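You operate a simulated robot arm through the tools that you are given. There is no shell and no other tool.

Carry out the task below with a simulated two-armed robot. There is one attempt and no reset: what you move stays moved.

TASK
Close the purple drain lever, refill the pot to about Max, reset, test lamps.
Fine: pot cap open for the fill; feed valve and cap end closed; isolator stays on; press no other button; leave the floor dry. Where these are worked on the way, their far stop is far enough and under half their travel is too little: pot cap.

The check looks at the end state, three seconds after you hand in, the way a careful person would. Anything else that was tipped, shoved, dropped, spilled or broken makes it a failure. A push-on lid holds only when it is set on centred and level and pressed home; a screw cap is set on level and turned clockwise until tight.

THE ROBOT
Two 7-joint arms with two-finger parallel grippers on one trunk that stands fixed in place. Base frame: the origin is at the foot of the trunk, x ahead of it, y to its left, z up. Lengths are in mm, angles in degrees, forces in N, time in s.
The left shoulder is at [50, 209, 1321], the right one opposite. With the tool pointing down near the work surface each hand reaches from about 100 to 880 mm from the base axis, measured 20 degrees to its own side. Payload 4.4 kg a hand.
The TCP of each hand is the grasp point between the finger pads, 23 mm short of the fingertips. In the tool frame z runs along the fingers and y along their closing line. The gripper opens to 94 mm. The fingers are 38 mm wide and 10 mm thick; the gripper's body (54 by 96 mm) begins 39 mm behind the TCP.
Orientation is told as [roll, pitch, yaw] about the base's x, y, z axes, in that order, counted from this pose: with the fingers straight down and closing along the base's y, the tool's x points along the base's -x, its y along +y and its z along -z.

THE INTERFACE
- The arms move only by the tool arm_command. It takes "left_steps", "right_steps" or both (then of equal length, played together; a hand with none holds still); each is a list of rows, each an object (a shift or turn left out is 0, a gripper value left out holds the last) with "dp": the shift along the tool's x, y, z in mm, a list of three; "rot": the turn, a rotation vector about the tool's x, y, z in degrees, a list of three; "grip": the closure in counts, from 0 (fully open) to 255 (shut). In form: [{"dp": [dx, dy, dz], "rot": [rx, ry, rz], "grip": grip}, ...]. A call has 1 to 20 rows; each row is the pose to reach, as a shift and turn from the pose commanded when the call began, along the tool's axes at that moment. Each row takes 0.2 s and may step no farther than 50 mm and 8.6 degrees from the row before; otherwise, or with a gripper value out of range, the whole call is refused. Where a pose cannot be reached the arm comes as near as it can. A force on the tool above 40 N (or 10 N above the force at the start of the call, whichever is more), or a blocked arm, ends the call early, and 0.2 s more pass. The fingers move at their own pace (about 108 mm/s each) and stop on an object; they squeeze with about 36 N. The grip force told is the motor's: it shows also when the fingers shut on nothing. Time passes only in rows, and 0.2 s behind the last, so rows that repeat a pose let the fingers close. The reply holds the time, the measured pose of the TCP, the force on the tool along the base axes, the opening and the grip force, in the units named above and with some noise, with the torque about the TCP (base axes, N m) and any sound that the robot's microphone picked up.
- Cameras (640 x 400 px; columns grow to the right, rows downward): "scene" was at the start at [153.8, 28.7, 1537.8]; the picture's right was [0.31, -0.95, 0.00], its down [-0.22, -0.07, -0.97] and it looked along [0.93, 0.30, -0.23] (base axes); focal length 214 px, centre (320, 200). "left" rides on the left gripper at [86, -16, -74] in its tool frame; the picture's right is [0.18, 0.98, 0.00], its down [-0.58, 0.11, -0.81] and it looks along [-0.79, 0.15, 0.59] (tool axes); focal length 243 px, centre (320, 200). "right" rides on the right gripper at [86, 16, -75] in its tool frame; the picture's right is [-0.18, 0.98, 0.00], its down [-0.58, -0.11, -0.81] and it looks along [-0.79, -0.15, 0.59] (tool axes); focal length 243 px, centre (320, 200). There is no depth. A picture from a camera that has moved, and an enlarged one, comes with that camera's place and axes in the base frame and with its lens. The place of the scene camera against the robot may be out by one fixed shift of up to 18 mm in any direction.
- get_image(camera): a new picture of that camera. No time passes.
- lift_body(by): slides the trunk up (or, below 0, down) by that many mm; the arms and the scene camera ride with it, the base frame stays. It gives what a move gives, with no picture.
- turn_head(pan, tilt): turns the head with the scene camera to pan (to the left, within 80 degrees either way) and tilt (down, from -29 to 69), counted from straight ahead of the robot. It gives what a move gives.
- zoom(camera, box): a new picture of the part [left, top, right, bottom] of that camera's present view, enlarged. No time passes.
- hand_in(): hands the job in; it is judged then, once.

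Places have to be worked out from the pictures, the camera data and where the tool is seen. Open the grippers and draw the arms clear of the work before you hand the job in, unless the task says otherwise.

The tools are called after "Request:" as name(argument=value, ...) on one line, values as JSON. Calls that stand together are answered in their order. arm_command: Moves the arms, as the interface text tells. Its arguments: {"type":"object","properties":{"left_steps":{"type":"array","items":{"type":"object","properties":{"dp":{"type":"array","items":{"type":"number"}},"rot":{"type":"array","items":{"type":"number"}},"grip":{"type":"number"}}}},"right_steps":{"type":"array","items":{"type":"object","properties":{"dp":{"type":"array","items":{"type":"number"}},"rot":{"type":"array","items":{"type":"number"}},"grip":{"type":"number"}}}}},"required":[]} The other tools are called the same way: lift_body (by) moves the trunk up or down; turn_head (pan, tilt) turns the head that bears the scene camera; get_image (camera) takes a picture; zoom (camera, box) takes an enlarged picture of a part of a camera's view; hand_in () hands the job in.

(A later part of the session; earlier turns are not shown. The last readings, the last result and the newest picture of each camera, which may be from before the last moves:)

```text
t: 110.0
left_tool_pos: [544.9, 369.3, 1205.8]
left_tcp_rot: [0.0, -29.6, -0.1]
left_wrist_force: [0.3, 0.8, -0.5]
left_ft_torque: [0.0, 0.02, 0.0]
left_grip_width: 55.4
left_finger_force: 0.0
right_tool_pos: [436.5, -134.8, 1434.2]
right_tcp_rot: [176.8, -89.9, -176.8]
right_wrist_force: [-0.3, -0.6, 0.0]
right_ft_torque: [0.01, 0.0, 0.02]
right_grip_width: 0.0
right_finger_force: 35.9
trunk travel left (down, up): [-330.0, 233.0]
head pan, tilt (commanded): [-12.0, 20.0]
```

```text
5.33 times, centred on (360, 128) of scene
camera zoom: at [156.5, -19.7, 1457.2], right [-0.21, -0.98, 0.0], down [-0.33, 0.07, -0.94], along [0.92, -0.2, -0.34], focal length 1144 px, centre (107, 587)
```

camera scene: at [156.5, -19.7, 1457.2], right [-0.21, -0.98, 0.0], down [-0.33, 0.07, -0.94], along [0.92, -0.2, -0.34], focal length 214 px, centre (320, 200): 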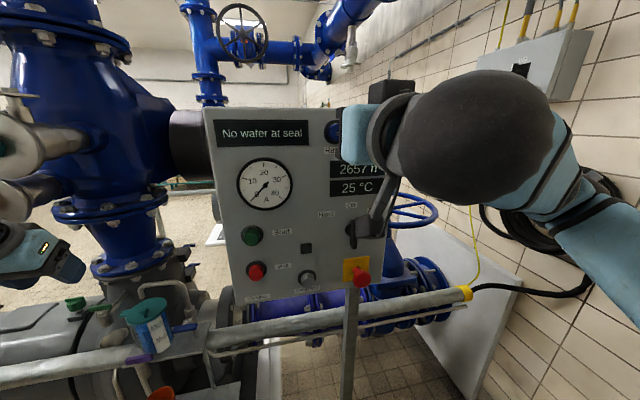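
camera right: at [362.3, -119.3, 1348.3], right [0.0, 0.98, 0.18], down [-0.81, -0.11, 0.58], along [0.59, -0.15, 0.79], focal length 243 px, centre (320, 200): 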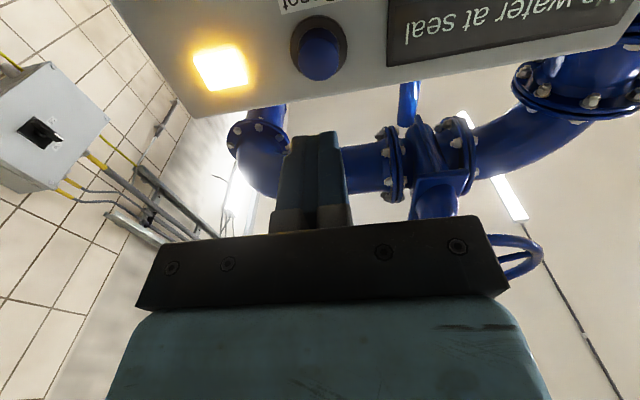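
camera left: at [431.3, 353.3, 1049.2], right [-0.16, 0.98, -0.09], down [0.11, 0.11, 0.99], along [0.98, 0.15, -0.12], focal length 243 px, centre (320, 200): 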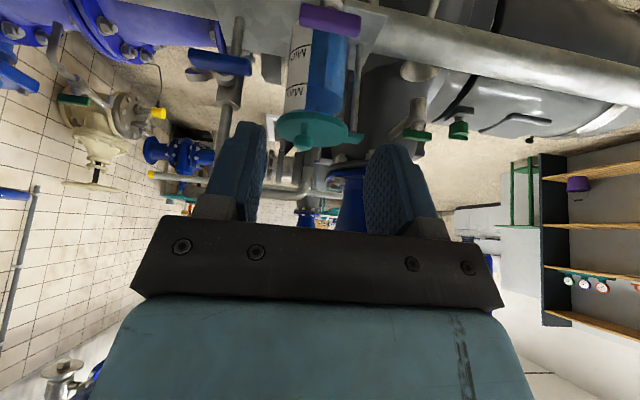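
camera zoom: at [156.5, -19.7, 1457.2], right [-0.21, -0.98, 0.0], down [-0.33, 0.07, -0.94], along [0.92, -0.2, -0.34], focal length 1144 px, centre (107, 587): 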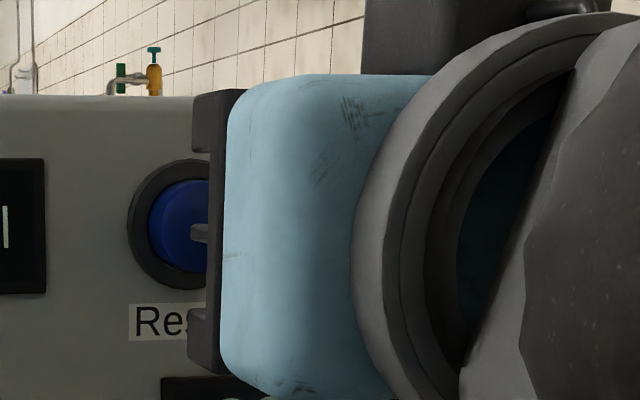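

Reset axis is at (y −134, z 1425) with its face near x≈538. I lower 9 mm and advance to just short of it.

Request:
arm_command(right_steps=[{"dp": [9, 0.5, 0]}, {"dp": [9, 0.5, 35]}, {"dp": [9, 0.5, 66]}, {"dp": [9, 0.5, 66]}])

Request:
get_image(camera="right")

Request:
zoom(camera="scene", box=[280, 90, 420, 180])

```text
t: 111.0
left_tool_pos: [544.8, 368.6, 1207.8]
left_tcp_rot: [0.0, -29.7, -0.1]
left_wrist_force: [0.4, 0.4, 0.1]
left_ft_torque: [-0.02, 0.02, -0.03]
left_grip_width: 55.2
left_finger_force: 0.0
right_tool_pos: [505.5, -136.3, 1426.9]
right_tcp_rot: [-159.3, -90.0, 159.5]
right_wrist_force: [-0.5, -1.2, -0.5]
right_ft_torque: [0.02, -0.01, -0.01]
right_grip_width: 0.0
right_finger_force: 36.0
trunk travel left (down, up): [-330.0, 233.0]
head pan, tilt (commanded): [-12.0, 20.0]
```

```text
taken
camera right: at [430.9, -119.8, 1341.0], right [0.0, 0.98, 0.18], down [-0.81, -0.11, 0.58], along [0.59, -0.15, 0.79], focal length 243 px, centre (320, 200)
```

right: 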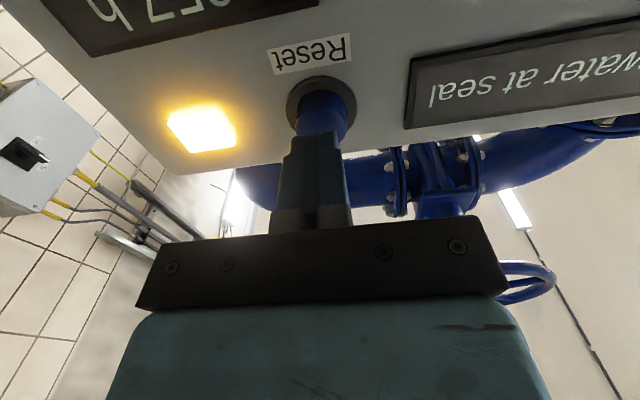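

```text
4.44 times, centred on (350, 135) of scene
camera zoom: at [155.5, -19.4, 1457.3], right [-0.21, -0.98, 0.0], down [-0.33, 0.07, -0.94], along [0.92, -0.2, -0.34], focal length 953 px, centre (187, 489)
```

zoom: 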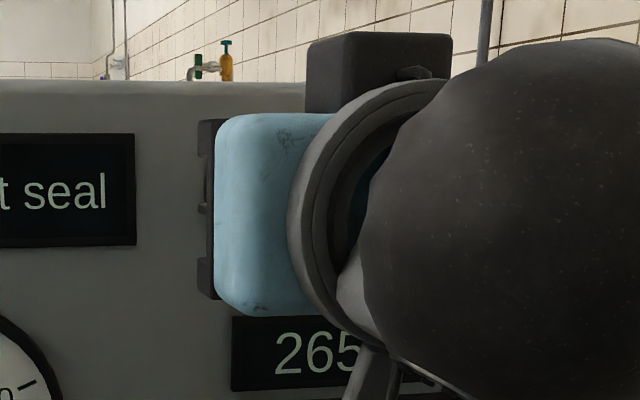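

The fingertips are nearly touching the blue button. I zoom on the contact before pressing.

Request:
zoom(camera="right", box=[260, 60, 390, 160])

```text
4.00 times, centred on (325, 110) of right
camera zoom: at [430.9, -119.8, 1341.0], right [0.0, 0.98, 0.18], down [-0.81, -0.11, 0.58], along [0.59, -0.15, 0.79], focal length 970 px, centre (300, 560)
```

zoom: 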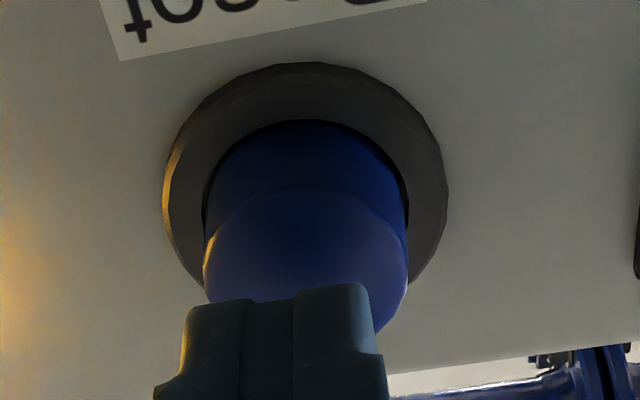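

The fingers sit about 3 mm to the −y side; I correct and press slowly.

Request:
arm_command(right_steps=[{"dp": [1, 2.5, 0]}, {"dp": [1, 2.5, 3]}, {"dp": [1, 2.5, 6]}, {"dp": [1, 2.5, 9]}, {"dp": [1, 2.5, 11]}, {"dp": [1, 2.5, 13]}, {"dp": [1, 2.5, 15]}, {"dp": [1, 2.5, 17]}, {"dp": [1, 2.5, 19]}])

Request:
get_image(camera="scene")

Request:
zoom(camera="right", box=[260, 60, 390, 160])

```text
t: 113.0
left_tool_pos: [546.1, 369.7, 1207.6]
left_tcp_rot: [0.1, -29.6, -0.2]
left_wrist_force: [-0.6, -0.5, -0.4]
left_ft_torque: [-0.04, -0.02, 0.02]
left_grip_width: 55.1
left_finger_force: 0.0
right_tool_pos: [521.0, -132.4, 1427.0]
right_tcp_rot: [-112.1, -90.0, 112.2]
right_wrist_force: [-1.7, -0.2, 0.3]
right_ft_torque: [0.01, 0.05, -0.02]
right_grip_width: 0.0
right_finger_force: 36.0
trunk travel left (down, up): [-330.0, 233.0]
head pan, tilt (commanded): [-12.0, 20.0]
```

```text
taken
camera scene: at [155.8, -19.4, 1457.2], right [-0.21, -0.98, 0.0], down [-0.33, 0.07, -0.94], along [0.92, -0.2, -0.34], focal length 214 px, centre (320, 200)
```

scene: 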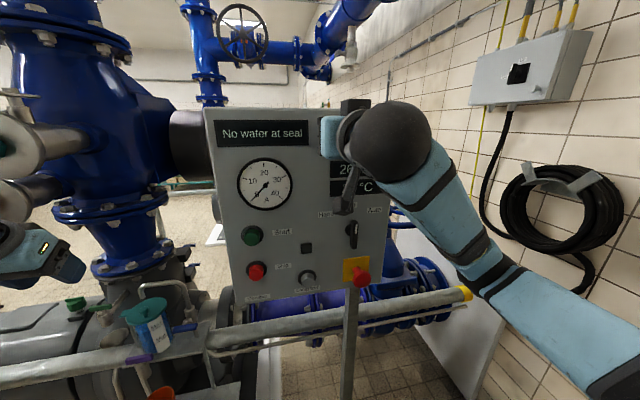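

```text
4.00 times, centred on (325, 110) of right
camera zoom: at [447.2, -115.9, 1340.6], right [0.0, 0.98, 0.18], down [-0.81, -0.11, 0.58], along [0.59, -0.15, 0.79], focal length 970 px, centre (300, 560)
```

zoom: 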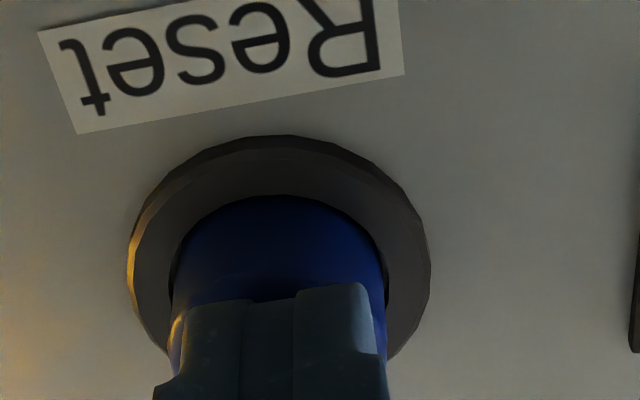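

Light contact (−1.7 N), the message is unchanged. I keep pressing in small steps.

Request:
arm_command(right_steps=[{"dp": [0, 0, 1.5]}, {"dp": [0, 0, 3]}, {"dp": [0, 0, 4.5]}, {"dp": [0, 0, 6]}, {"dp": [0, 0, 7.5]}, {"dp": [0, 0, 9]}])

Request:
zoom(camera="scene", box=[190, 90, 410, 230])

```text
t: 114.4
left_tool_pos: [546.0, 368.3, 1207.4]
left_tcp_rot: [0.0, -29.6, -0.1]
left_wrist_force: [-0.6, -0.4, 1.1]
left_ft_torque: [-0.02, -0.02, 0.0]
left_grip_width: 55.3
left_finger_force: 0.0
right_tool_pos: [531.2, -131.4, 1426.0]
right_tcp_rot: [-1.0, -90.0, 1.1]
right_wrist_force: [-3.3, -0.4, -2.9]
right_ft_torque: [0.0, 0.04, -0.01]
right_grip_width: 0.2
right_finger_force: 36.3
trunk travel left (down, up): [-330.0, 233.0]
head pan, tilt (commanded): [-12.0, 20.0]
heard: click
```

```text
2.86 times, centred on (300, 160) of scene
camera zoom: at [155.6, -19.6, 1457.2], right [-0.21, -0.98, 0.0], down [-0.33, 0.07, -0.94], along [0.92, -0.2, -0.34], focal length 613 px, centre (377, 314)
```

zoom: 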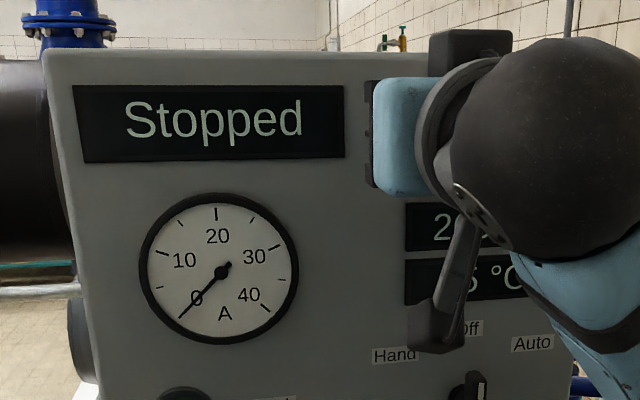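

A click, and the display now reads "Stopped": the reset worked. I retreat from the button.

Request:
arm_command(right_steps=[{"dp": [0, 0, -15]}, {"dp": [0, 0, -45]}, {"dp": [0, 0, -80]}, {"dp": [0, 0, -95]}])

Request:
get_image(camera="scene")

Request:
get_image(camera="right")

```text
t: 115.4
left_tool_pos: [546.4, 371.6, 1205.2]
left_tcp_rot: [-0.1, -29.6, 0.0]
left_wrist_force: [0.1, -0.7, -0.4]
left_ft_torque: [-0.01, 0.0, -0.01]
left_grip_width: 55.3
left_finger_force: 0.1
right_tool_pos: [437.2, -129.6, 1424.3]
right_tcp_rot: [-76.4, -90.0, 76.5]
right_wrist_force: [0.2, 0.6, -0.2]
right_ft_torque: [0.0, -0.01, -0.01]
right_grip_width: 0.1
right_finger_force: 35.8
trunk travel left (down, up): [-330.0, 233.0]
head pan, tilt (commanded): [-12.0, 20.0]
```

```text
taken
camera scene: at [156.0, -17.8, 1457.3], right [-0.21, -0.98, 0.0], down [-0.33, 0.07, -0.94], along [0.92, -0.2, -0.34], focal length 214 px, centre (320, 200)
```

scene: 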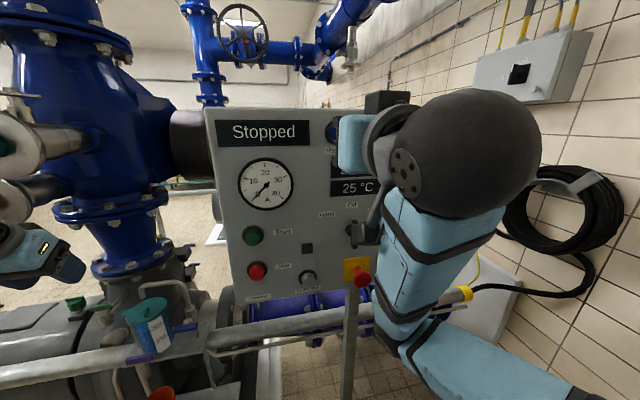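

```text
taken
camera right: at [362.3, -114.5, 1339.9], right [0.0, 0.98, 0.18], down [-0.81, -0.11, 0.58], along [0.59, -0.15, 0.79], focal length 243 px, centre (320, 200)
```

right: 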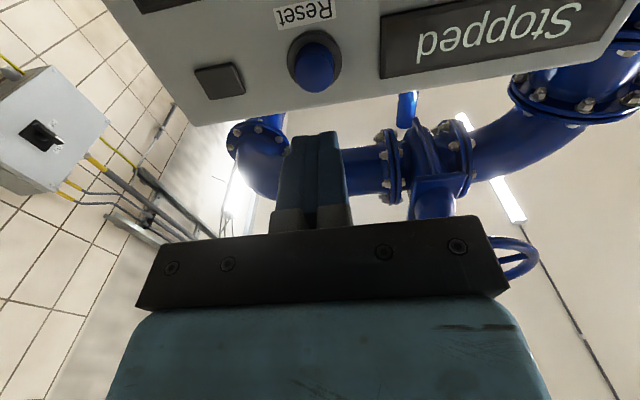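

Lamp off, reset done. Next I bring the right hand down in front of the Lamp test button, keeping well off the panel.

Request:
arm_command(right_steps=[{"dp": [30, 5, -10]}, {"dp": [70, 12, -20]}, {"dp": [110, 19, -20]}, {"dp": [150, 26, -20]}, {"dp": [190, 33, -20]}, {"dp": [230, 40, -20]}, {"dp": [270, 47, -20]}, {"dp": [300, 53, -20]}])

Request:
get_image(camera="scene")

Request:
get_image(camera="right")

```text
t: 117.2
left_tool_pos: [545.3, 369.8, 1207.0]
left_tcp_rot: [0.0, -29.6, -0.1]
left_wrist_force: [-0.2, -0.2, 0.1]
left_ft_torque: [-0.03, 0.0, -0.01]
left_grip_width: 55.4
left_finger_force: 0.1
right_tool_pos: [416.5, -80.9, 1125.6]
right_tcp_rot: [178.1, -90.0, -178.1]
right_wrist_force: [0.7, 0.3, -1.0]
right_ft_torque: [0.01, 0.02, 0.0]
right_grip_width: 0.0
right_finger_force: 36.2
right hand out of reach, approached as far as the arm can: row 2, 3, 4, 5, 6
trunk travel left (down, up): [-330.0, 233.0]
head pan, tilt (commanded): [-12.0, 20.0]
```

```text
taken
camera scene: at [156.1, -19.3, 1457.3], right [-0.21, -0.98, 0.0], down [-0.33, 0.07, -0.94], along [0.92, -0.2, -0.34], focal length 214 px, centre (320, 200)
```

scene: 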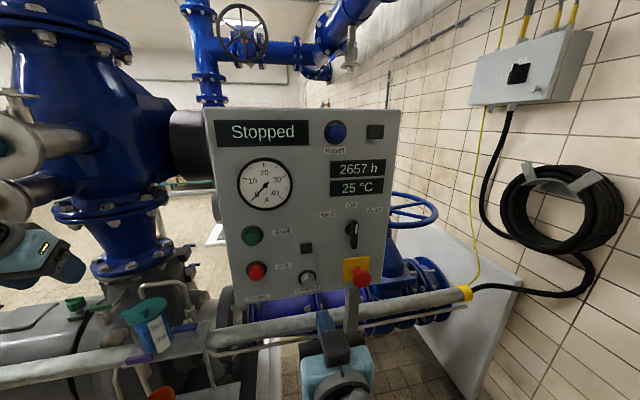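

```text
taken
camera right: at [342.1, -65.4, 1039.7], right [0.0, 0.98, 0.18], down [-0.81, -0.11, 0.58], along [0.59, -0.15, 0.79], focal length 243 px, centre (320, 200)
```

right: 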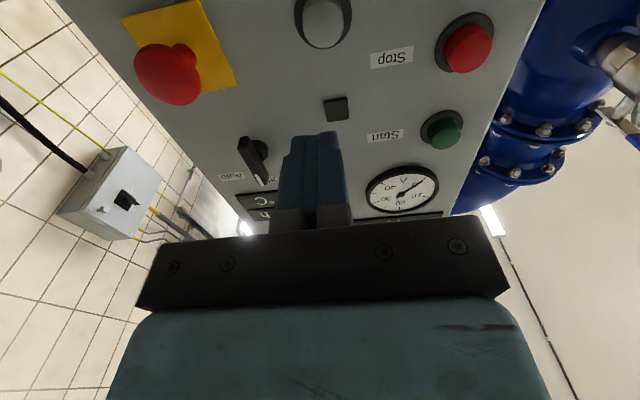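

The hand is before the Lamp test button. I zoom for exact aim.

Request:
zoom(camera="right", box=[250, 0, 410, 100])

Request:
zoom(camera="scene", box=[220, 210, 400, 330])

```text
4.00 times, centred on (330, 50) of right
camera zoom: at [342.1, -65.4, 1039.7], right [0.0, 0.98, 0.18], down [-0.81, -0.11, 0.58], along [0.59, -0.15, 0.79], focal length 970 px, centre (280, 800)
```

zoom: 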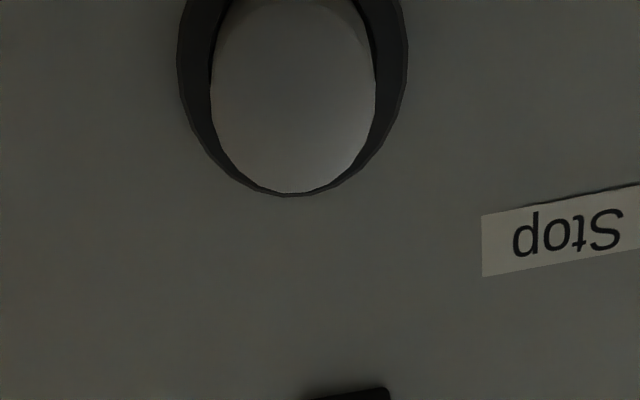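

```text
3.33 times, centred on (310, 270) of scene
camera zoom: at [156.1, -19.3, 1457.3], right [-0.21, -0.98, 0.0], down [-0.33, 0.07, -0.94], along [0.92, -0.2, -0.34], focal length 715 px, centre (353, -33)
```

zoom: 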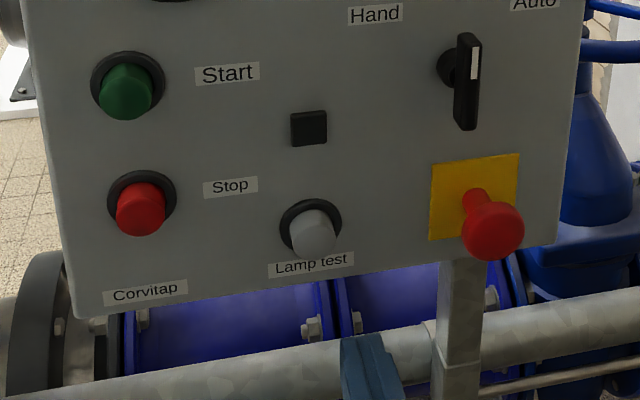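

Lamp test axis is about (y −77, z 1104), face near x≈538. I align and advance to just short of it.

Request:
arm_command(right_steps=[{"dp": [12, 2, 5]}, {"dp": [21.5, 4, 20]}, {"dp": [21.5, 4, 50]}, {"dp": [21.5, 4, 80]}, {"dp": [21.5, 4, 85]}])

Request:
get_image(camera="right")

Request:
zoom(camera="right", box=[250, 60, 410, 160])

Request:
zoom(camera="scene", box=[220, 210, 400, 330])

```text
t: 118.4
left_tool_pos: [545.6, 368.9, 1210.3]
left_tcp_rot: [0.0, -29.5, 0.0]
left_wrist_force: [0.2, 0.4, 0.7]
left_ft_torque: [0.03, 0.02, -0.02]
left_grip_width: 55.4
left_finger_force: 0.0
right_tool_pos: [503.5, -81.2, 1097.1]
right_tcp_rot: [-82.0, -87.6, 82.1]
right_wrist_force: [-0.2, -0.3, 0.3]
right_ft_torque: [0.0, -0.03, -0.05]
right_grip_width: 0.3
right_finger_force: 36.4
trunk travel left (down, up): [-330.0, 233.0]
head pan, tilt (commanded): [-12.0, 20.0]
```

```text
taken
camera right: at [428.5, -68.7, 1011.5], right [0.0, 0.99, 0.14], down [-0.8, -0.08, 0.59], along [0.6, -0.12, 0.79], focal length 243 px, centre (320, 200)
```

right: 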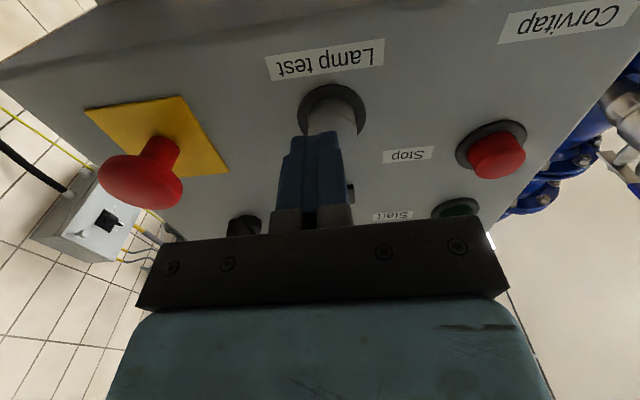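

```text
4.00 times, centred on (330, 110) of right
camera zoom: at [428.5, -68.7, 1011.5], right [0.0, 0.99, 0.14], down [-0.8, -0.08, 0.59], along [0.6, -0.12, 0.79], focal length 970 px, centre (280, 560)
```

zoom: 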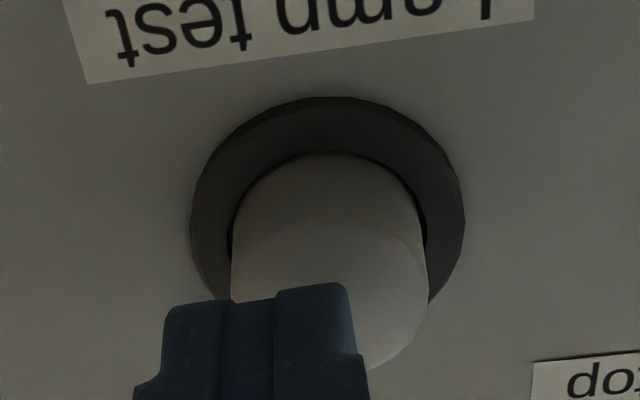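

```text
3.33 times, centred on (310, 270) of scene
camera zoom: at [156.4, -18.8, 1461.3], right [-0.21, -0.98, 0.0], down [-0.33, 0.07, -0.94], along [0.92, -0.2, -0.34], focal length 715 px, centre (353, -33)
```

zoom: 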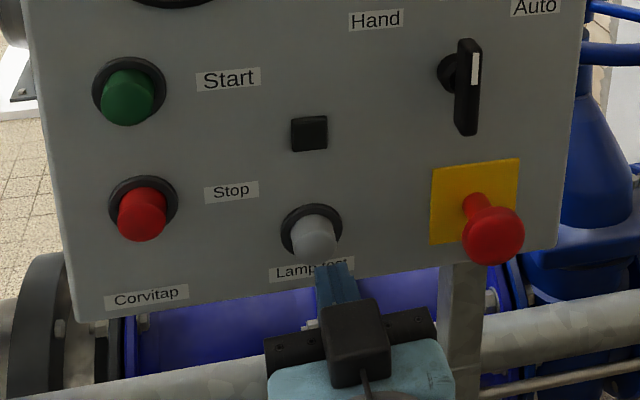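

The reading shows the arm not quite settled (slight angle). I hold briefly and re-read before pressing.

Request:
arm_command(right_steps=[{"dp": [0, 0, 0]}, {"dp": [0, 0, 0]}, {"dp": [0, 0, 0]}])

Request:
zoom(camera="right", box=[250, 60, 410, 160])

```text
t: 119.2
left_tool_pos: [546.5, 368.9, 1210.4]
left_tcp_rot: [0.0, -29.5, -0.1]
left_wrist_force: [0.2, 0.1, 0.6]
left_ft_torque: [-0.02, -0.03, 0.01]
left_grip_width: 55.3
left_finger_force: 0.1
right_tool_pos: [502.9, -80.9, 1098.2]
right_tcp_rot: [-83.7, -87.9, 83.6]
right_wrist_force: [0.7, -0.6, 0.8]
right_ft_torque: [0.01, -0.01, 0.02]
right_grip_width: 0.2
right_finger_force: 36.1
trunk travel left (down, up): [-330.0, 233.0]
head pan, tilt (commanded): [-12.0, 20.0]
```

```text
4.00 times, centred on (330, 110) of right
camera zoom: at [428.2, -69.3, 1012.5], right [0.0, 0.99, 0.15], down [-0.8, -0.08, 0.59], along [0.59, -0.12, 0.8], focal length 970 px, centre (280, 560)
```

zoom: 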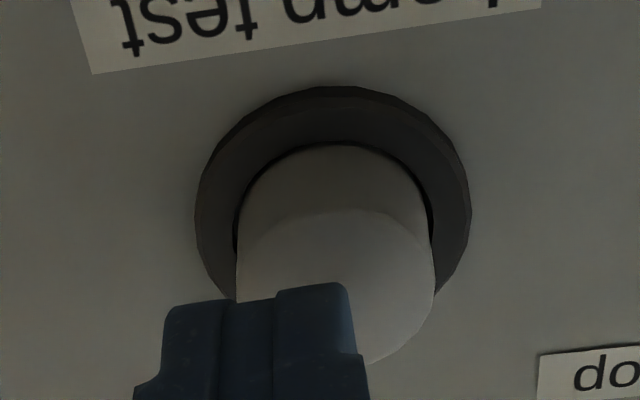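

The trunk reads about 3 mm high, as if the right arm leaned on something. I look at the surroundings before going on.

Request:
turn_head(pan=-25, tilt=55)

Request:
get_image(camera="scene")

Request:
get_image(camera="left")

```text
t: 120.2
left_tool_pos: [544.6, 368.4, 1209.7]
left_tcp_rot: [0.0, -29.6, -0.1]
left_wrist_force: [0.2, -0.2, -0.5]
left_ft_torque: [-0.01, -0.02, 0.02]
left_grip_width: 55.3
left_finger_force: 0.1
right_tool_pos: [501.8, -81.6, 1098.5]
right_tcp_rot: [-85.0, -87.8, 84.9]
right_wrist_force: [0.3, -0.2, 0.4]
right_ft_torque: [-0.01, 0.02, -0.02]
right_grip_width: 0.0
right_finger_force: 36.0
trunk travel left (down, up): [-330.0, 233.0]
head pan, tilt (commanded): [-25.0, 55.0]
```

```text
taken
camera scene: at [130.4, -30.5, 1409.2], right [-0.42, -0.91, 0.0], down [-0.74, 0.35, -0.57], along [0.52, -0.24, -0.82], focal length 214 px, centre (320, 200)
```

scene: 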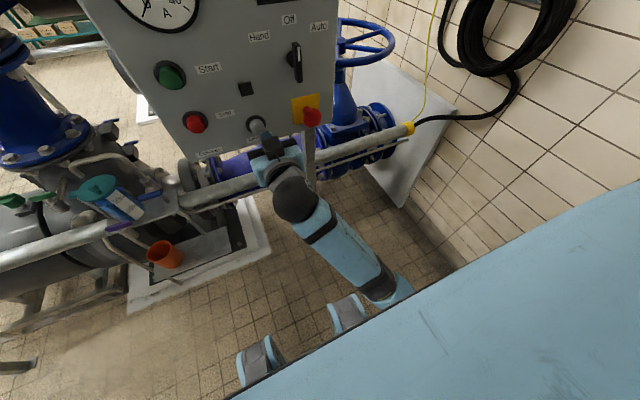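

```text
taken
camera left: at [433.1, 353.1, 1232.5], right [-0.16, 0.98, -0.09], down [0.11, 0.11, 0.99], along [0.98, 0.15, -0.12], focal length 243 px, centre (320, 200)
```

left: 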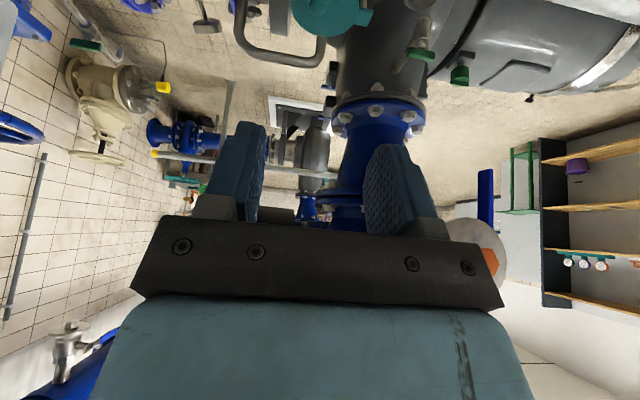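

The right elbow is folded tightly close to the trunk, which seems to cause the strain. I retract, raise the trunk to open the elbow, and come down to the button again.

Request:
arm_command(right_steps=[{"dp": [0, 0, -30]}, {"dp": [-10, 0, -60]}, {"dp": [-21, 0, -85]}, {"dp": [-21, 0, -85]}])

Request:
lift_body(by=150)

Request:
turn_head(pan=-15, tilt=35)

Request:
get_image(camera="scene")

```text
t: 120.9
left_tool_pos: [545.3, 368.6, 1211.4]
left_tcp_rot: [0.0, -29.6, -0.2]
left_wrist_force: [1.2, -0.3, -0.1]
left_ft_torque: [0.03, 0.06, -0.02]
left_grip_width: 55.2
left_finger_force: 0.0
right_tool_pos: [471.5, -101.9, 1156.5]
right_tcp_rot: [-136.0, -77.2, 133.8]
right_wrist_force: [-0.1, -0.5, -0.5]
right_ft_torque: [0.01, -0.01, 0.03]
right_grip_width: 0.0
right_finger_force: 36.3
trunk travel left (down, up): [-330.0, 233.0]
head pan, tilt (commanded): [-25.0, 55.0]
stopped in row 3 (right hand): the arm was blocked; the commanded pose is now the measured one
```

```text
t: 122.6
left_tool_pos: [544.3, 368.8, 1356.6]
left_tcp_rot: [0.0, -29.6, -0.1]
left_wrist_force: [-0.6, -0.5, 0.2]
left_ft_torque: [-0.02, -0.01, 0.01]
left_grip_width: 55.5
left_finger_force: 0.0
right_tool_pos: [470.8, -98.1, 1300.3]
right_tcp_rot: [-135.6, -77.0, 133.9]
right_wrist_force: [0.0, 1.4, 0.2]
right_ft_torque: [-0.02, -0.02, 0.0]
right_grip_width: 0.0
right_finger_force: 36.4
trunk travel left (down, up): [-480.0, 83.0]
head pan, tilt (commanded): [-25.0, 55.0]
```

```text
t: 123.5
left_tool_pos: [545.0, 368.9, 1357.0]
left_tcp_rot: [0.0, -29.6, 0.0]
left_wrist_force: [-0.2, -0.2, -0.7]
left_ft_torque: [-0.02, -0.05, 0.01]
left_grip_width: 55.6
left_finger_force: 0.0
right_tool_pos: [470.3, -98.3, 1300.6]
right_tcp_rot: [-135.7, -77.0, 133.9]
right_wrist_force: [0.7, -0.2, -0.6]
right_ft_torque: [-0.01, -0.02, -0.03]
right_grip_width: 0.0
right_finger_force: 35.9
trunk travel left (down, up): [-480.0, 83.0]
head pan, tilt (commanded): [-15.0, 35.0]
```

```text
taken
camera scene: at [150.0, -22.9, 1583.3], right [-0.26, -0.97, 0.0], down [-0.55, 0.15, -0.82], along [0.79, -0.21, -0.57], focal length 214 px, centre (320, 200)
```

scene: 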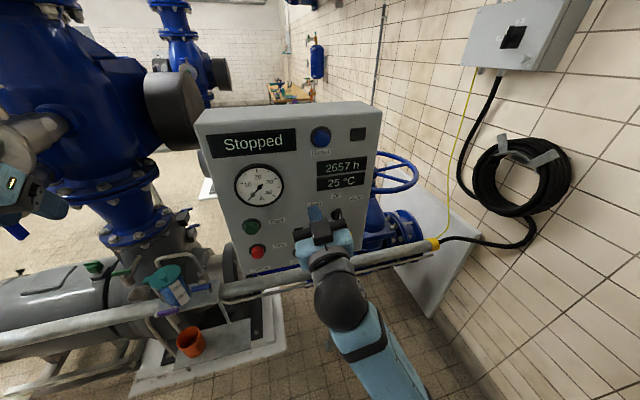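

The arm got blocked on the way (tight fold) but nothing was touched; display still "Stopped". I inspect the pose closely.

Request:
zoom(camera="scene", box=[200, 90, 440, 300])

Request:
get_image(camera="right")

```text
1.90 times, centred on (320, 195) of scene
camera zoom: at [150.0, -22.9, 1583.3], right [-0.26, -0.97, 0.0], down [-0.55, 0.15, -0.82], along [0.79, -0.21, -0.57], focal length 408 px, centre (320, 210)
```

zoom: 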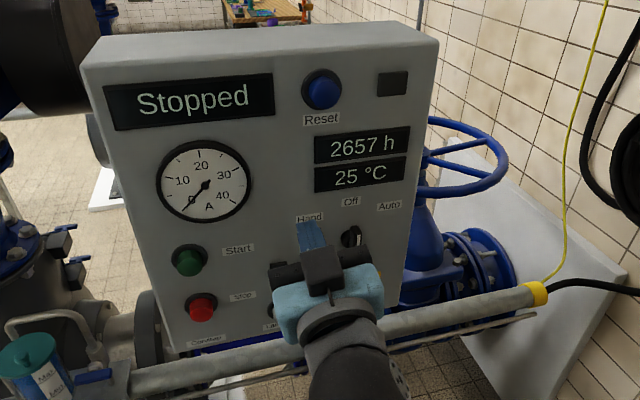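

```text
taken
camera right: at [411.3, -95.9, 1202.9], right [0.01, 1.0, 0.02], down [-0.89, 0.0, 0.45], along [0.45, -0.03, 0.89], focal length 243 px, centre (320, 200)
```

right: 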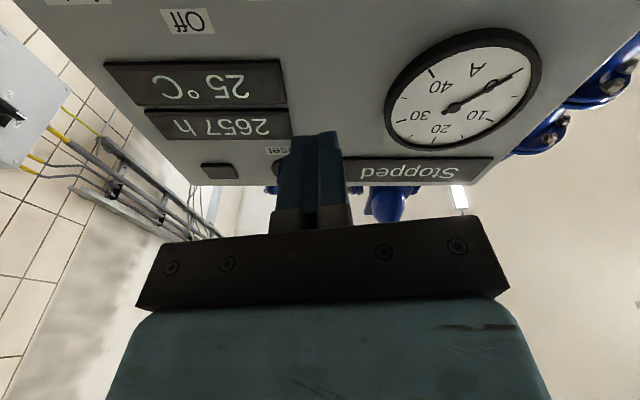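

The hand is about 9° up and 9° rolled. I back off 40 mm and restore the straight-forward orientation before descending.

Request:
arm_command(right_steps=[{"dp": [-3.1, -0.9, -20], "rot": [-0.9, 4.5, 4.7]}, {"dp": [-6.2, -1.8, -39.5], "rot": [-1.8, 9.1, 9.4]}, {"dp": [-6.2, -1.8, -39.5], "rot": [-1.8, 9.1, 9.4]}])

Request:
get_image(camera="right")

```text
t: 124.3
left_tool_pos: [545.6, 367.6, 1356.3]
left_tcp_rot: [0.1, -29.6, 0.0]
left_wrist_force: [-0.8, 0.4, 0.8]
left_ft_torque: [-0.02, -0.02, 0.03]
left_grip_width: 55.5
left_finger_force: 0.0
right_tool_pos: [447.0, -117.9, 1322.1]
right_tcp_rot: [-130.8, -79.9, 129.7]
right_wrist_force: [0.9, 0.0, 0.1]
right_ft_torque: [-0.01, -0.03, 0.0]
right_grip_width: 0.0
right_finger_force: 36.0
trunk travel left (down, up): [-480.0, 83.0]
head pan, tilt (commanded): [-15.0, 35.0]
stopped in row 3 (right hand): the arm was blocked; the commanded pose is now the measured one
```

```text
taken
camera right: at [383.0, -112.3, 1226.6], right [0.01, 1.0, 0.05], down [-0.87, -0.02, 0.49], along [0.5, -0.05, 0.87], focal length 243 px, centre (320, 200)
```

right: 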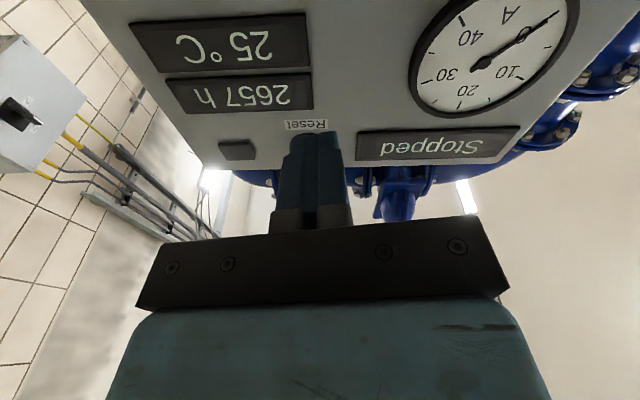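

The elbow is jammed in a tight fold, so I relieve it by moving the hand straight up, away from the panel.

Request:
arm_command(right_steps=[{"dp": [-20, -2.7, 2.3]}, {"dp": [-50, -6.7, 5.8]}, {"dp": [-90, -12, 10]}, {"dp": [-130, -17.4, 15]}, {"dp": [-170, -22.8, 19.5]}])

Request:
get_image(camera="scene")

```text
t: 125.1
left_tool_pos: [545.6, 370.0, 1356.2]
left_tcp_rot: [-0.1, -29.7, -0.1]
left_wrist_force: [0.4, 0.0, 0.2]
left_ft_torque: [0.02, 0.01, -0.01]
left_grip_width: 55.2
left_finger_force: 0.1
right_tool_pos: [455.2, -129.7, 1384.2]
right_tcp_rot: [-111.9, -72.1, 109.4]
right_wrist_force: [0.6, 0.5, 0.0]
right_ft_torque: [-0.02, 0.02, -0.01]
right_grip_width: 0.0
right_finger_force: 35.9
trunk travel left (down, up): [-480.0, 83.0]
head pan, tilt (commanded): [-15.0, 35.0]
stopped in row 4 (right hand): the arm was blocked; the commanded pose is now the measured one
```

```text
taken
camera scene: at [150.4, -22.6, 1583.3], right [-0.26, -0.97, 0.0], down [-0.55, 0.15, -0.82], along [0.79, -0.21, -0.57], focal length 214 px, centre (320, 200)
```

scene: 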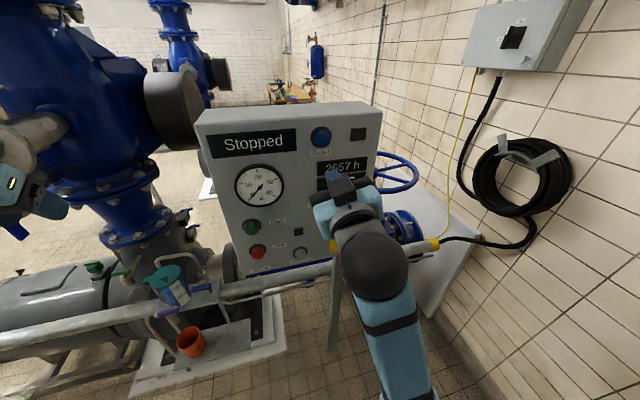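

It still jams. I look down at the elbow to understand what it touches.

Request:
turn_head(pan=-50, tilt=60)

Request:
get_image(camera="scene")

Request:
get_image(camera="left")

```text
t: 126.1
left_tool_pos: [544.9, 369.5, 1356.0]
left_tcp_rot: [0.0, -29.7, -0.1]
left_wrist_force: [-0.9, 0.2, 0.5]
left_ft_torque: [0.0, 0.0, -0.01]
left_grip_width: 55.5
left_finger_force: 0.1
right_tool_pos: [454.6, -129.8, 1385.0]
right_tcp_rot: [-112.0, -72.2, 109.4]
right_wrist_force: [0.8, -0.4, 0.4]
right_ft_torque: [-0.05, -0.01, -0.02]
right_grip_width: 0.0
right_finger_force: 36.2
trunk travel left (down, up): [-480.0, 83.0]
head pan, tilt (commanded): [-50.0, 60.0]
```

```text
taken
camera scene: at [108.0, -51.0, 1549.1], right [-0.77, -0.64, 0.0], down [-0.56, 0.66, -0.5], along [0.32, -0.38, -0.87], focal length 214 px, centre (320, 200)
```

scene: 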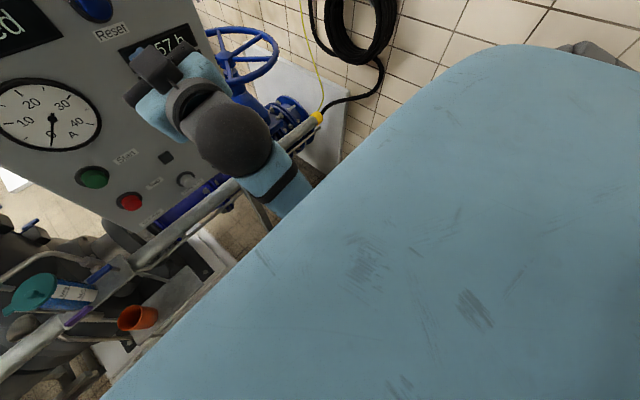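

```text
taken
camera left: at [433.1, 353.3, 1378.4], right [-0.16, 0.98, -0.09], down [0.11, 0.11, 0.99], along [0.98, 0.15, -0.12], focal length 243 px, centre (320, 200)
```

left: 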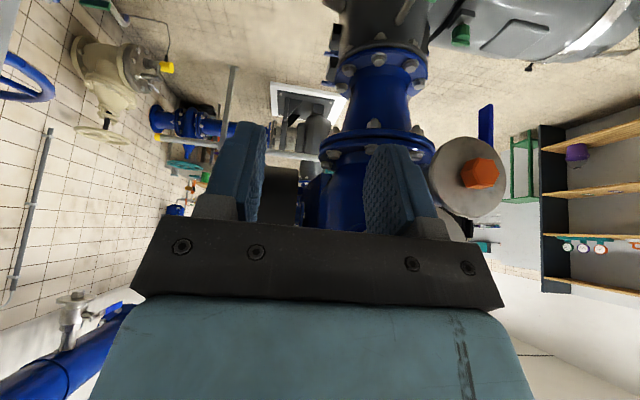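

The wrist has come too near the shoulder (elbow folded to its limit), so backing up was wrong; going forward and down opens the elbow. I move forward and down in modest steps.

Request:
arm_command(right_steps=[{"dp": [10, 5, 8]}, {"dp": [30, 18, 12]}, {"dp": [50, 30, 12]}, {"dp": [67.7, 41.6, 10.7]}])

Request:
turn_head(pan=-15, tilt=35)

Request:
get_image(camera="scene")

Request:
get_image(camera="right")

```text
t: 127.1
left_tool_pos: [545.8, 369.2, 1356.0]
left_tcp_rot: [0.1, -29.6, -0.1]
left_wrist_force: [0.5, -0.1, 0.3]
left_ft_torque: [0.01, 0.02, 0.0]
left_grip_width: 55.2
left_finger_force: 0.1
right_tool_pos: [482.9, -115.9, 1383.4]
right_tcp_rot: [-132.5, -65.4, 128.2]
right_wrist_force: [0.4, -0.3, 0.4]
right_ft_torque: [-0.01, -0.01, 0.02]
right_grip_width: 0.0
right_finger_force: 36.3
trunk travel left (down, up): [-480.0, 83.0]
head pan, tilt (commanded): [-50.0, 60.0]
stopped in row 4 (right hand): the arm was blocked; the commanded pose is now the measured one
```

```text
t: 128.1
left_tool_pos: [545.2, 369.6, 1356.0]
left_tcp_rot: [0.0, -29.6, -0.2]
left_wrist_force: [0.0, 0.1, 0.8]
left_ft_torque: [0.0, 0.04, 0.01]
left_grip_width: 55.3
left_finger_force: 0.1
right_tool_pos: [482.4, -116.2, 1383.6]
right_tcp_rot: [-132.5, -65.3, 128.2]
right_wrist_force: [0.6, 0.8, -0.4]
right_ft_torque: [-0.01, -0.02, 0.02]
right_grip_width: 0.1
right_finger_force: 35.8
trunk travel left (down, up): [-480.0, 83.0]
head pan, tilt (commanded): [-15.0, 35.0]
```

```text
taken
camera scene: at [150.1, -22.9, 1583.3], right [-0.26, -0.97, 0.0], down [-0.55, 0.15, -0.82], along [0.79, -0.21, -0.57], focal length 214 px, centre (320, 200)
```

scene: 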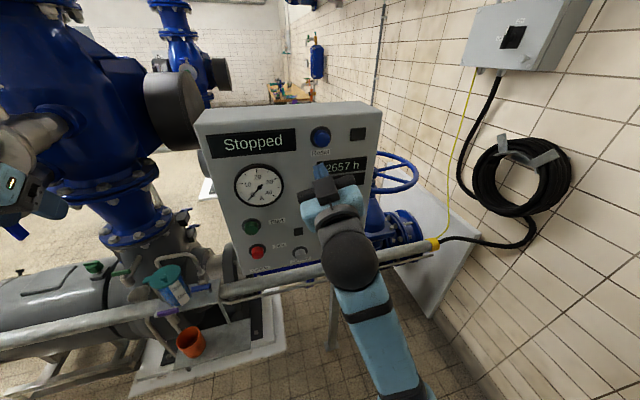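

```text
taken
camera right: at [435.6, -127.3, 1280.3], right [0.07, 0.99, -0.14], down [-0.94, 0.11, 0.33], along [0.35, 0.1, 0.93], focal length 243 px, centre (320, 200)
```

right: 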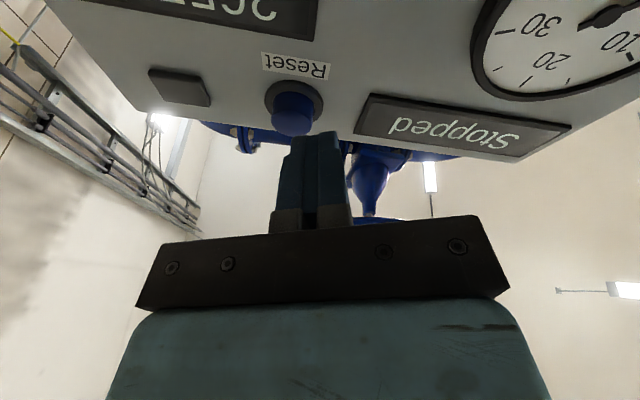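

The straight-forward wrist pose keeps folding the elbow. Instead I pitch the hand down to a 45° tilt (wrist rises, elbow opens), rotating about the TCP in place.

Request:
arm_command(right_steps=[{"dp": [0, 0, -2], "rot": [-1.46, 7.5, 2.1]}, {"dp": [0, 0, -4], "rot": [-2.9, 15, 4.15]}, {"dp": [0, 0, -6], "rot": [-4.4, 22.5, 6.2]}, {"dp": [0, 0, -8], "rot": [-5.85, 30, 8.3]}, {"dp": [0, 0, -10], "rot": [-7.3, 37.4, 10.4]}, {"dp": [0, 0, -12], "rot": [-8.8, 44.9, 12.4]}, {"dp": [0, 0, -14], "rot": [-10.2, 52.4, 14.5]}, {"dp": [0, 0, -15], "rot": [-11.7, 59.9, 16.6]}])

Request:
get_image(camera="scene")

Request:
get_image(camera="right")

```text
t: 128.8
left_tool_pos: [545.0, 368.0, 1356.8]
left_tcp_rot: [0.0, -29.6, -0.1]
left_wrist_force: [0.0, 0.6, 0.9]
left_ft_torque: [0.0, 0.0, 0.05]
left_grip_width: 55.2
left_finger_force: 0.0
right_tool_pos: [485.8, -139.1, 1353.9]
right_tcp_rot: [-88.7, -66.0, 83.1]
right_wrist_force: [0.3, -0.6, -0.7]
right_ft_torque: [-0.01, -0.02, 0.01]
right_grip_width: 0.0
right_finger_force: 36.1
trunk travel left (down, up): [-480.0, 83.0]
head pan, tilt (commanded): [-15.0, 35.0]
stopped in row 3 (right hand): the arm was blocked; the commanded pose is now the measured one
```

```text
taken
camera scene: at [150.2, -22.7, 1583.3], right [-0.26, -0.97, 0.0], down [-0.55, 0.15, -0.82], along [0.79, -0.21, -0.57], focal length 214 px, centre (320, 200)
```

scene: 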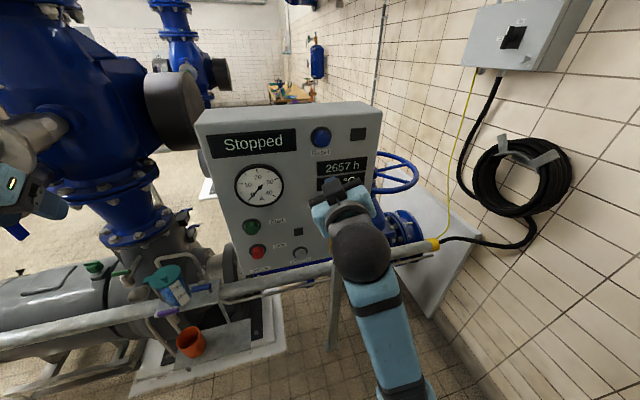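

```text
taken
camera right: at [408.6, -152.6, 1269.4], right [0.1, 0.97, -0.23], down [-0.78, 0.22, 0.58], along [0.61, 0.12, 0.78], focal length 243 px, centre (320, 200)
```

right: 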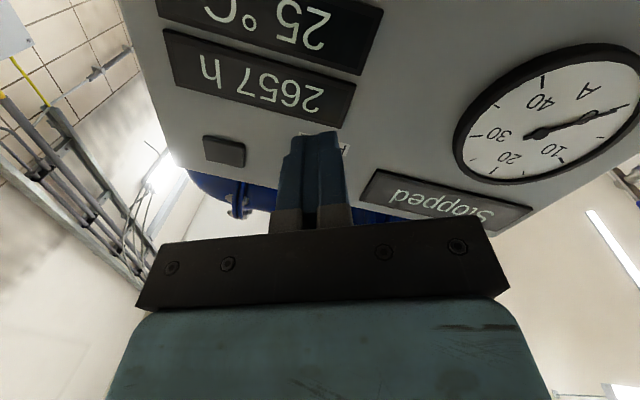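

The arm tracks poorly in this fold. I try a slow pure upward move with the orientation held, to see whether it frees.

Request:
arm_command(right_steps=[{"dp": [-7.3, -3.2, 0]}, {"dp": [-14.6, -6.5, 0]}, {"dp": [-21.9, -9.7, 0]}, {"dp": [-29.2, -13, 0]}, {"dp": [-36.5, -16.2, 0]}, {"dp": [-43.8, -19.5, 0]}, {"dp": [-51, -22.7, 0]}, {"dp": [-58.4, -26, 0]}])

Request:
get_image(camera="scene")

```text
t: 130.6
left_tool_pos: [546.1, 369.0, 1355.5]
left_tcp_rot: [-0.1, -29.5, 0.0]
left_wrist_force: [0.5, -0.6, -0.5]
left_ft_torque: [-0.01, 0.02, 0.01]
left_grip_width: 55.2
left_finger_force: 0.0
right_tool_pos: [491.3, -151.7, 1406.5]
right_tcp_rot: [-89.2, -62.0, 81.8]
right_wrist_force: [-0.7, -0.5, 0.1]
right_ft_torque: [-0.03, 0.0, 0.0]
right_grip_width: 0.0
right_finger_force: 36.1
trunk travel left (down, up): [-480.0, 83.0]
head pan, tilt (commanded): [-15.0, 35.0]
```

```text
taken
camera scene: at [150.2, -22.9, 1583.3], right [-0.26, -0.97, 0.0], down [-0.55, 0.15, -0.82], along [0.79, -0.21, -0.57], focal length 214 px, centre (320, 200)
```

scene: 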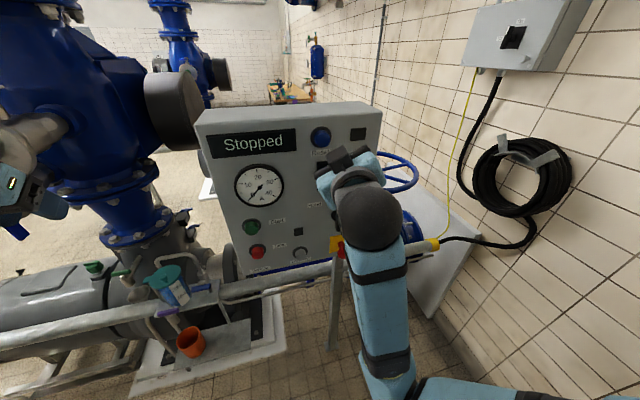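

Slow moves are tracked. I decide to take the right arm aside to the right of the panel and use the left arm for the lamp test; first a slow sideways move of the right hand.

Request:
arm_command(right_steps=[{"dp": [2.7, -9.3, 1]}, {"dp": [5.3, -18.6, 2]}, {"dp": [8, -27.9, 2.9]}, {"dp": [10.7, -37.2, 3.9]}, {"dp": [13.3, -46.5, 4.9]}, {"dp": [16, -55.7, 5.9]}, {"dp": [18.7, -65, 6.8]}, {"dp": [21.3, -74.3, 7.8]}, {"dp": [24, -83.6, 8.8]}, {"dp": [26.7, -92.9, 9.8]}])

Request:
get_image(camera="scene")

```text
t: 132.8
left_tool_pos: [545.0, 368.9, 1356.3]
left_tcp_rot: [0.0, -29.6, 0.0]
left_wrist_force: [0.0, -0.2, -0.3]
left_ft_torque: [0.01, 0.01, -0.02]
left_grip_width: 55.3
left_finger_force: 0.0
right_tool_pos: [494.3, -232.5, 1431.8]
right_tcp_rot: [-88.6, -66.1, 83.0]
right_wrist_force: [-0.9, 0.1, 0.8]
right_ft_torque: [-0.01, -0.02, -0.03]
right_grip_width: 0.0
right_finger_force: 36.5
right hand out of reach, approached as far as the arm can: row 8, 9, 10
trunk travel left (down, up): [-480.0, 83.0]
head pan, tilt (commanded): [-15.0, 35.0]
```

```text
taken
camera scene: at [150.2, -23.1, 1583.3], right [-0.26, -0.97, 0.0], down [-0.55, 0.15, -0.82], along [0.79, -0.21, -0.57], focal length 214 px, centre (320, 200)
```

scene: 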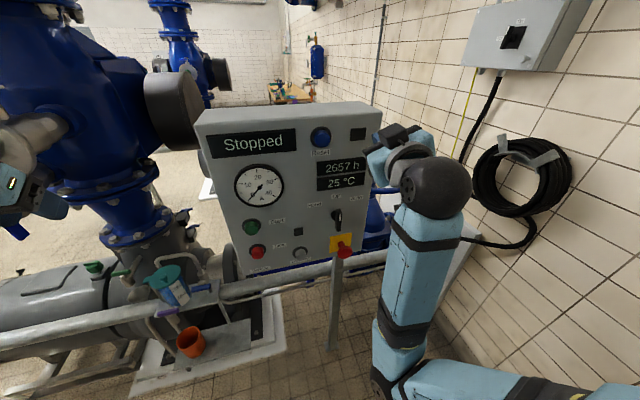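

The right hand moves freely now. I check that the selector and red button are unchanged.

Request:
zoom(camera="scene", box=[190, 95, 400, 285])

```text
2.11 times, centred on (295, 190) of scene
camera zoom: at [150.2, -23.1, 1583.3], right [-0.26, -0.97, 0.0], down [-0.55, 0.15, -0.82], along [0.79, -0.21, -0.57], focal length 452 px, centre (373, 221)
```

zoom: 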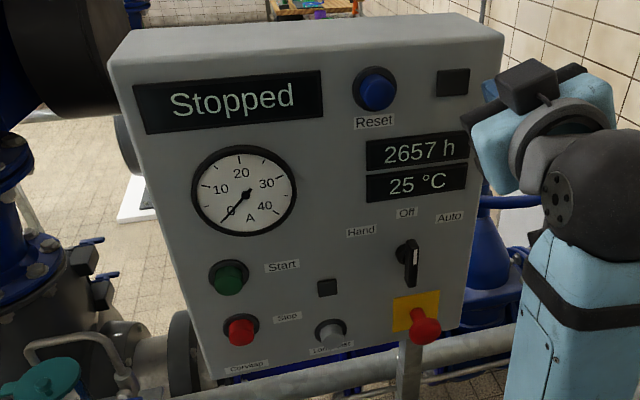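

Selector and red button are untouched. Now I bring the left hand round: fingers closed, pitched level, to about (450, 250, 1150), well left of the panel.

Request:
arm_command(left_steps=[{"dp": [15.4, -10, 11], "rot": [0, -5, 0], "grip": 255}, {"dp": [30.9, -20, 22], "rot": [0, -10, 0], "grip": 255}, {"dp": [46.3, -30, 33], "rot": [0, -15, 0], "grip": 255}, {"dp": [61.7, -40, 44], "rot": [0, -20, 0], "grip": 255}, {"dp": [77.2, -50, 55], "rot": [0, -25, 0], "grip": 255}, {"dp": [92.6, -60, 66], "rot": [0, -30, 0], "grip": 255}, {"dp": [108, -70, 77], "rot": [0, -35, 0], "grip": 255}, {"dp": [123.5, -80, 88], "rot": [0, -40, 0], "grip": 255}, {"dp": [139, -90, 99], "rot": [0, -45, 0], "grip": 255}, {"dp": [154.3, -100, 110], "rot": [0, -50, 0], "grip": 255}, {"dp": [169.8, -110, 121], "rot": [0, -55, 0], "grip": 255}, {"dp": [185.2, -119, 131.7], "rot": [0, -60.4, 0], "grip": 255}])

Request:
get_image(camera="scene")

Request:
get_image(camera="left")

```text
t: 135.4
left_tool_pos: [462.9, 285.6, 1201.6]
left_tcp_rot: [132.9, -90.1, -133.0]
left_wrist_force: [0.3, -0.4, 0.1]
left_ft_torque: [0.01, 0.01, -0.01]
left_grip_width: 0.0
left_finger_force: 36.6
left hand out of reach, approached as far as the arm can: row 11, 12
right_tool_pos: [494.9, -233.5, 1432.1]
right_tcp_rot: [-88.7, -66.1, 82.9]
right_wrist_force: [0.0, -0.4, -0.8]
right_ft_torque: [0.04, -0.02, 0.04]
right_grip_width: 0.1
right_finger_force: 36.7
trunk travel left (down, up): [-480.0, 83.0]
head pan, tilt (commanded): [-15.0, 35.0]
```

```text
taken
camera scene: at [150.8, -23.7, 1583.2], right [-0.26, -0.97, 0.0], down [-0.55, 0.15, -0.82], along [0.79, -0.21, -0.57], focal length 214 px, centre (320, 200)
```

scene: 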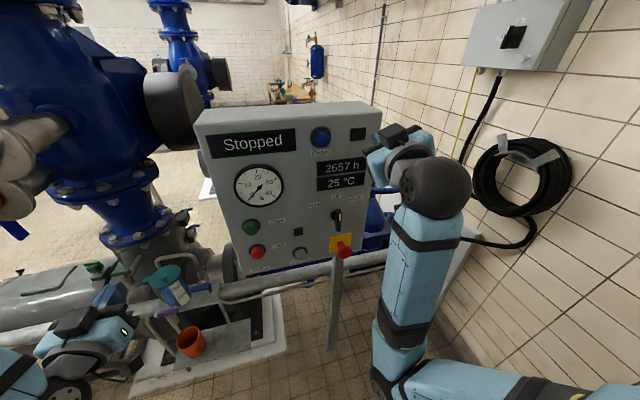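

```text
taken
camera left: at [388.8, 269.6, 1116.6], right [0.0, 0.98, -0.18], down [-0.81, 0.11, 0.58], along [0.59, 0.15, 0.79], focal length 243 px, centre (320, 200)
```

left: 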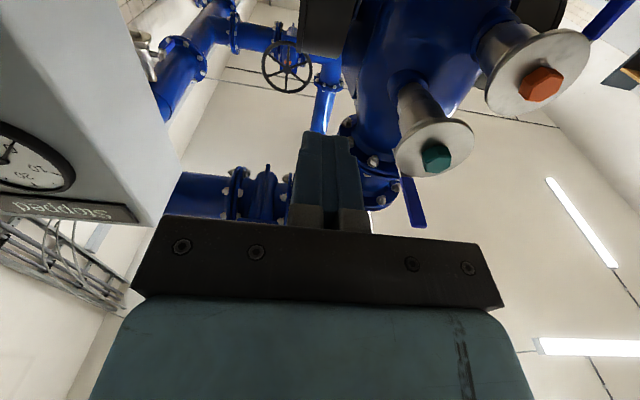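

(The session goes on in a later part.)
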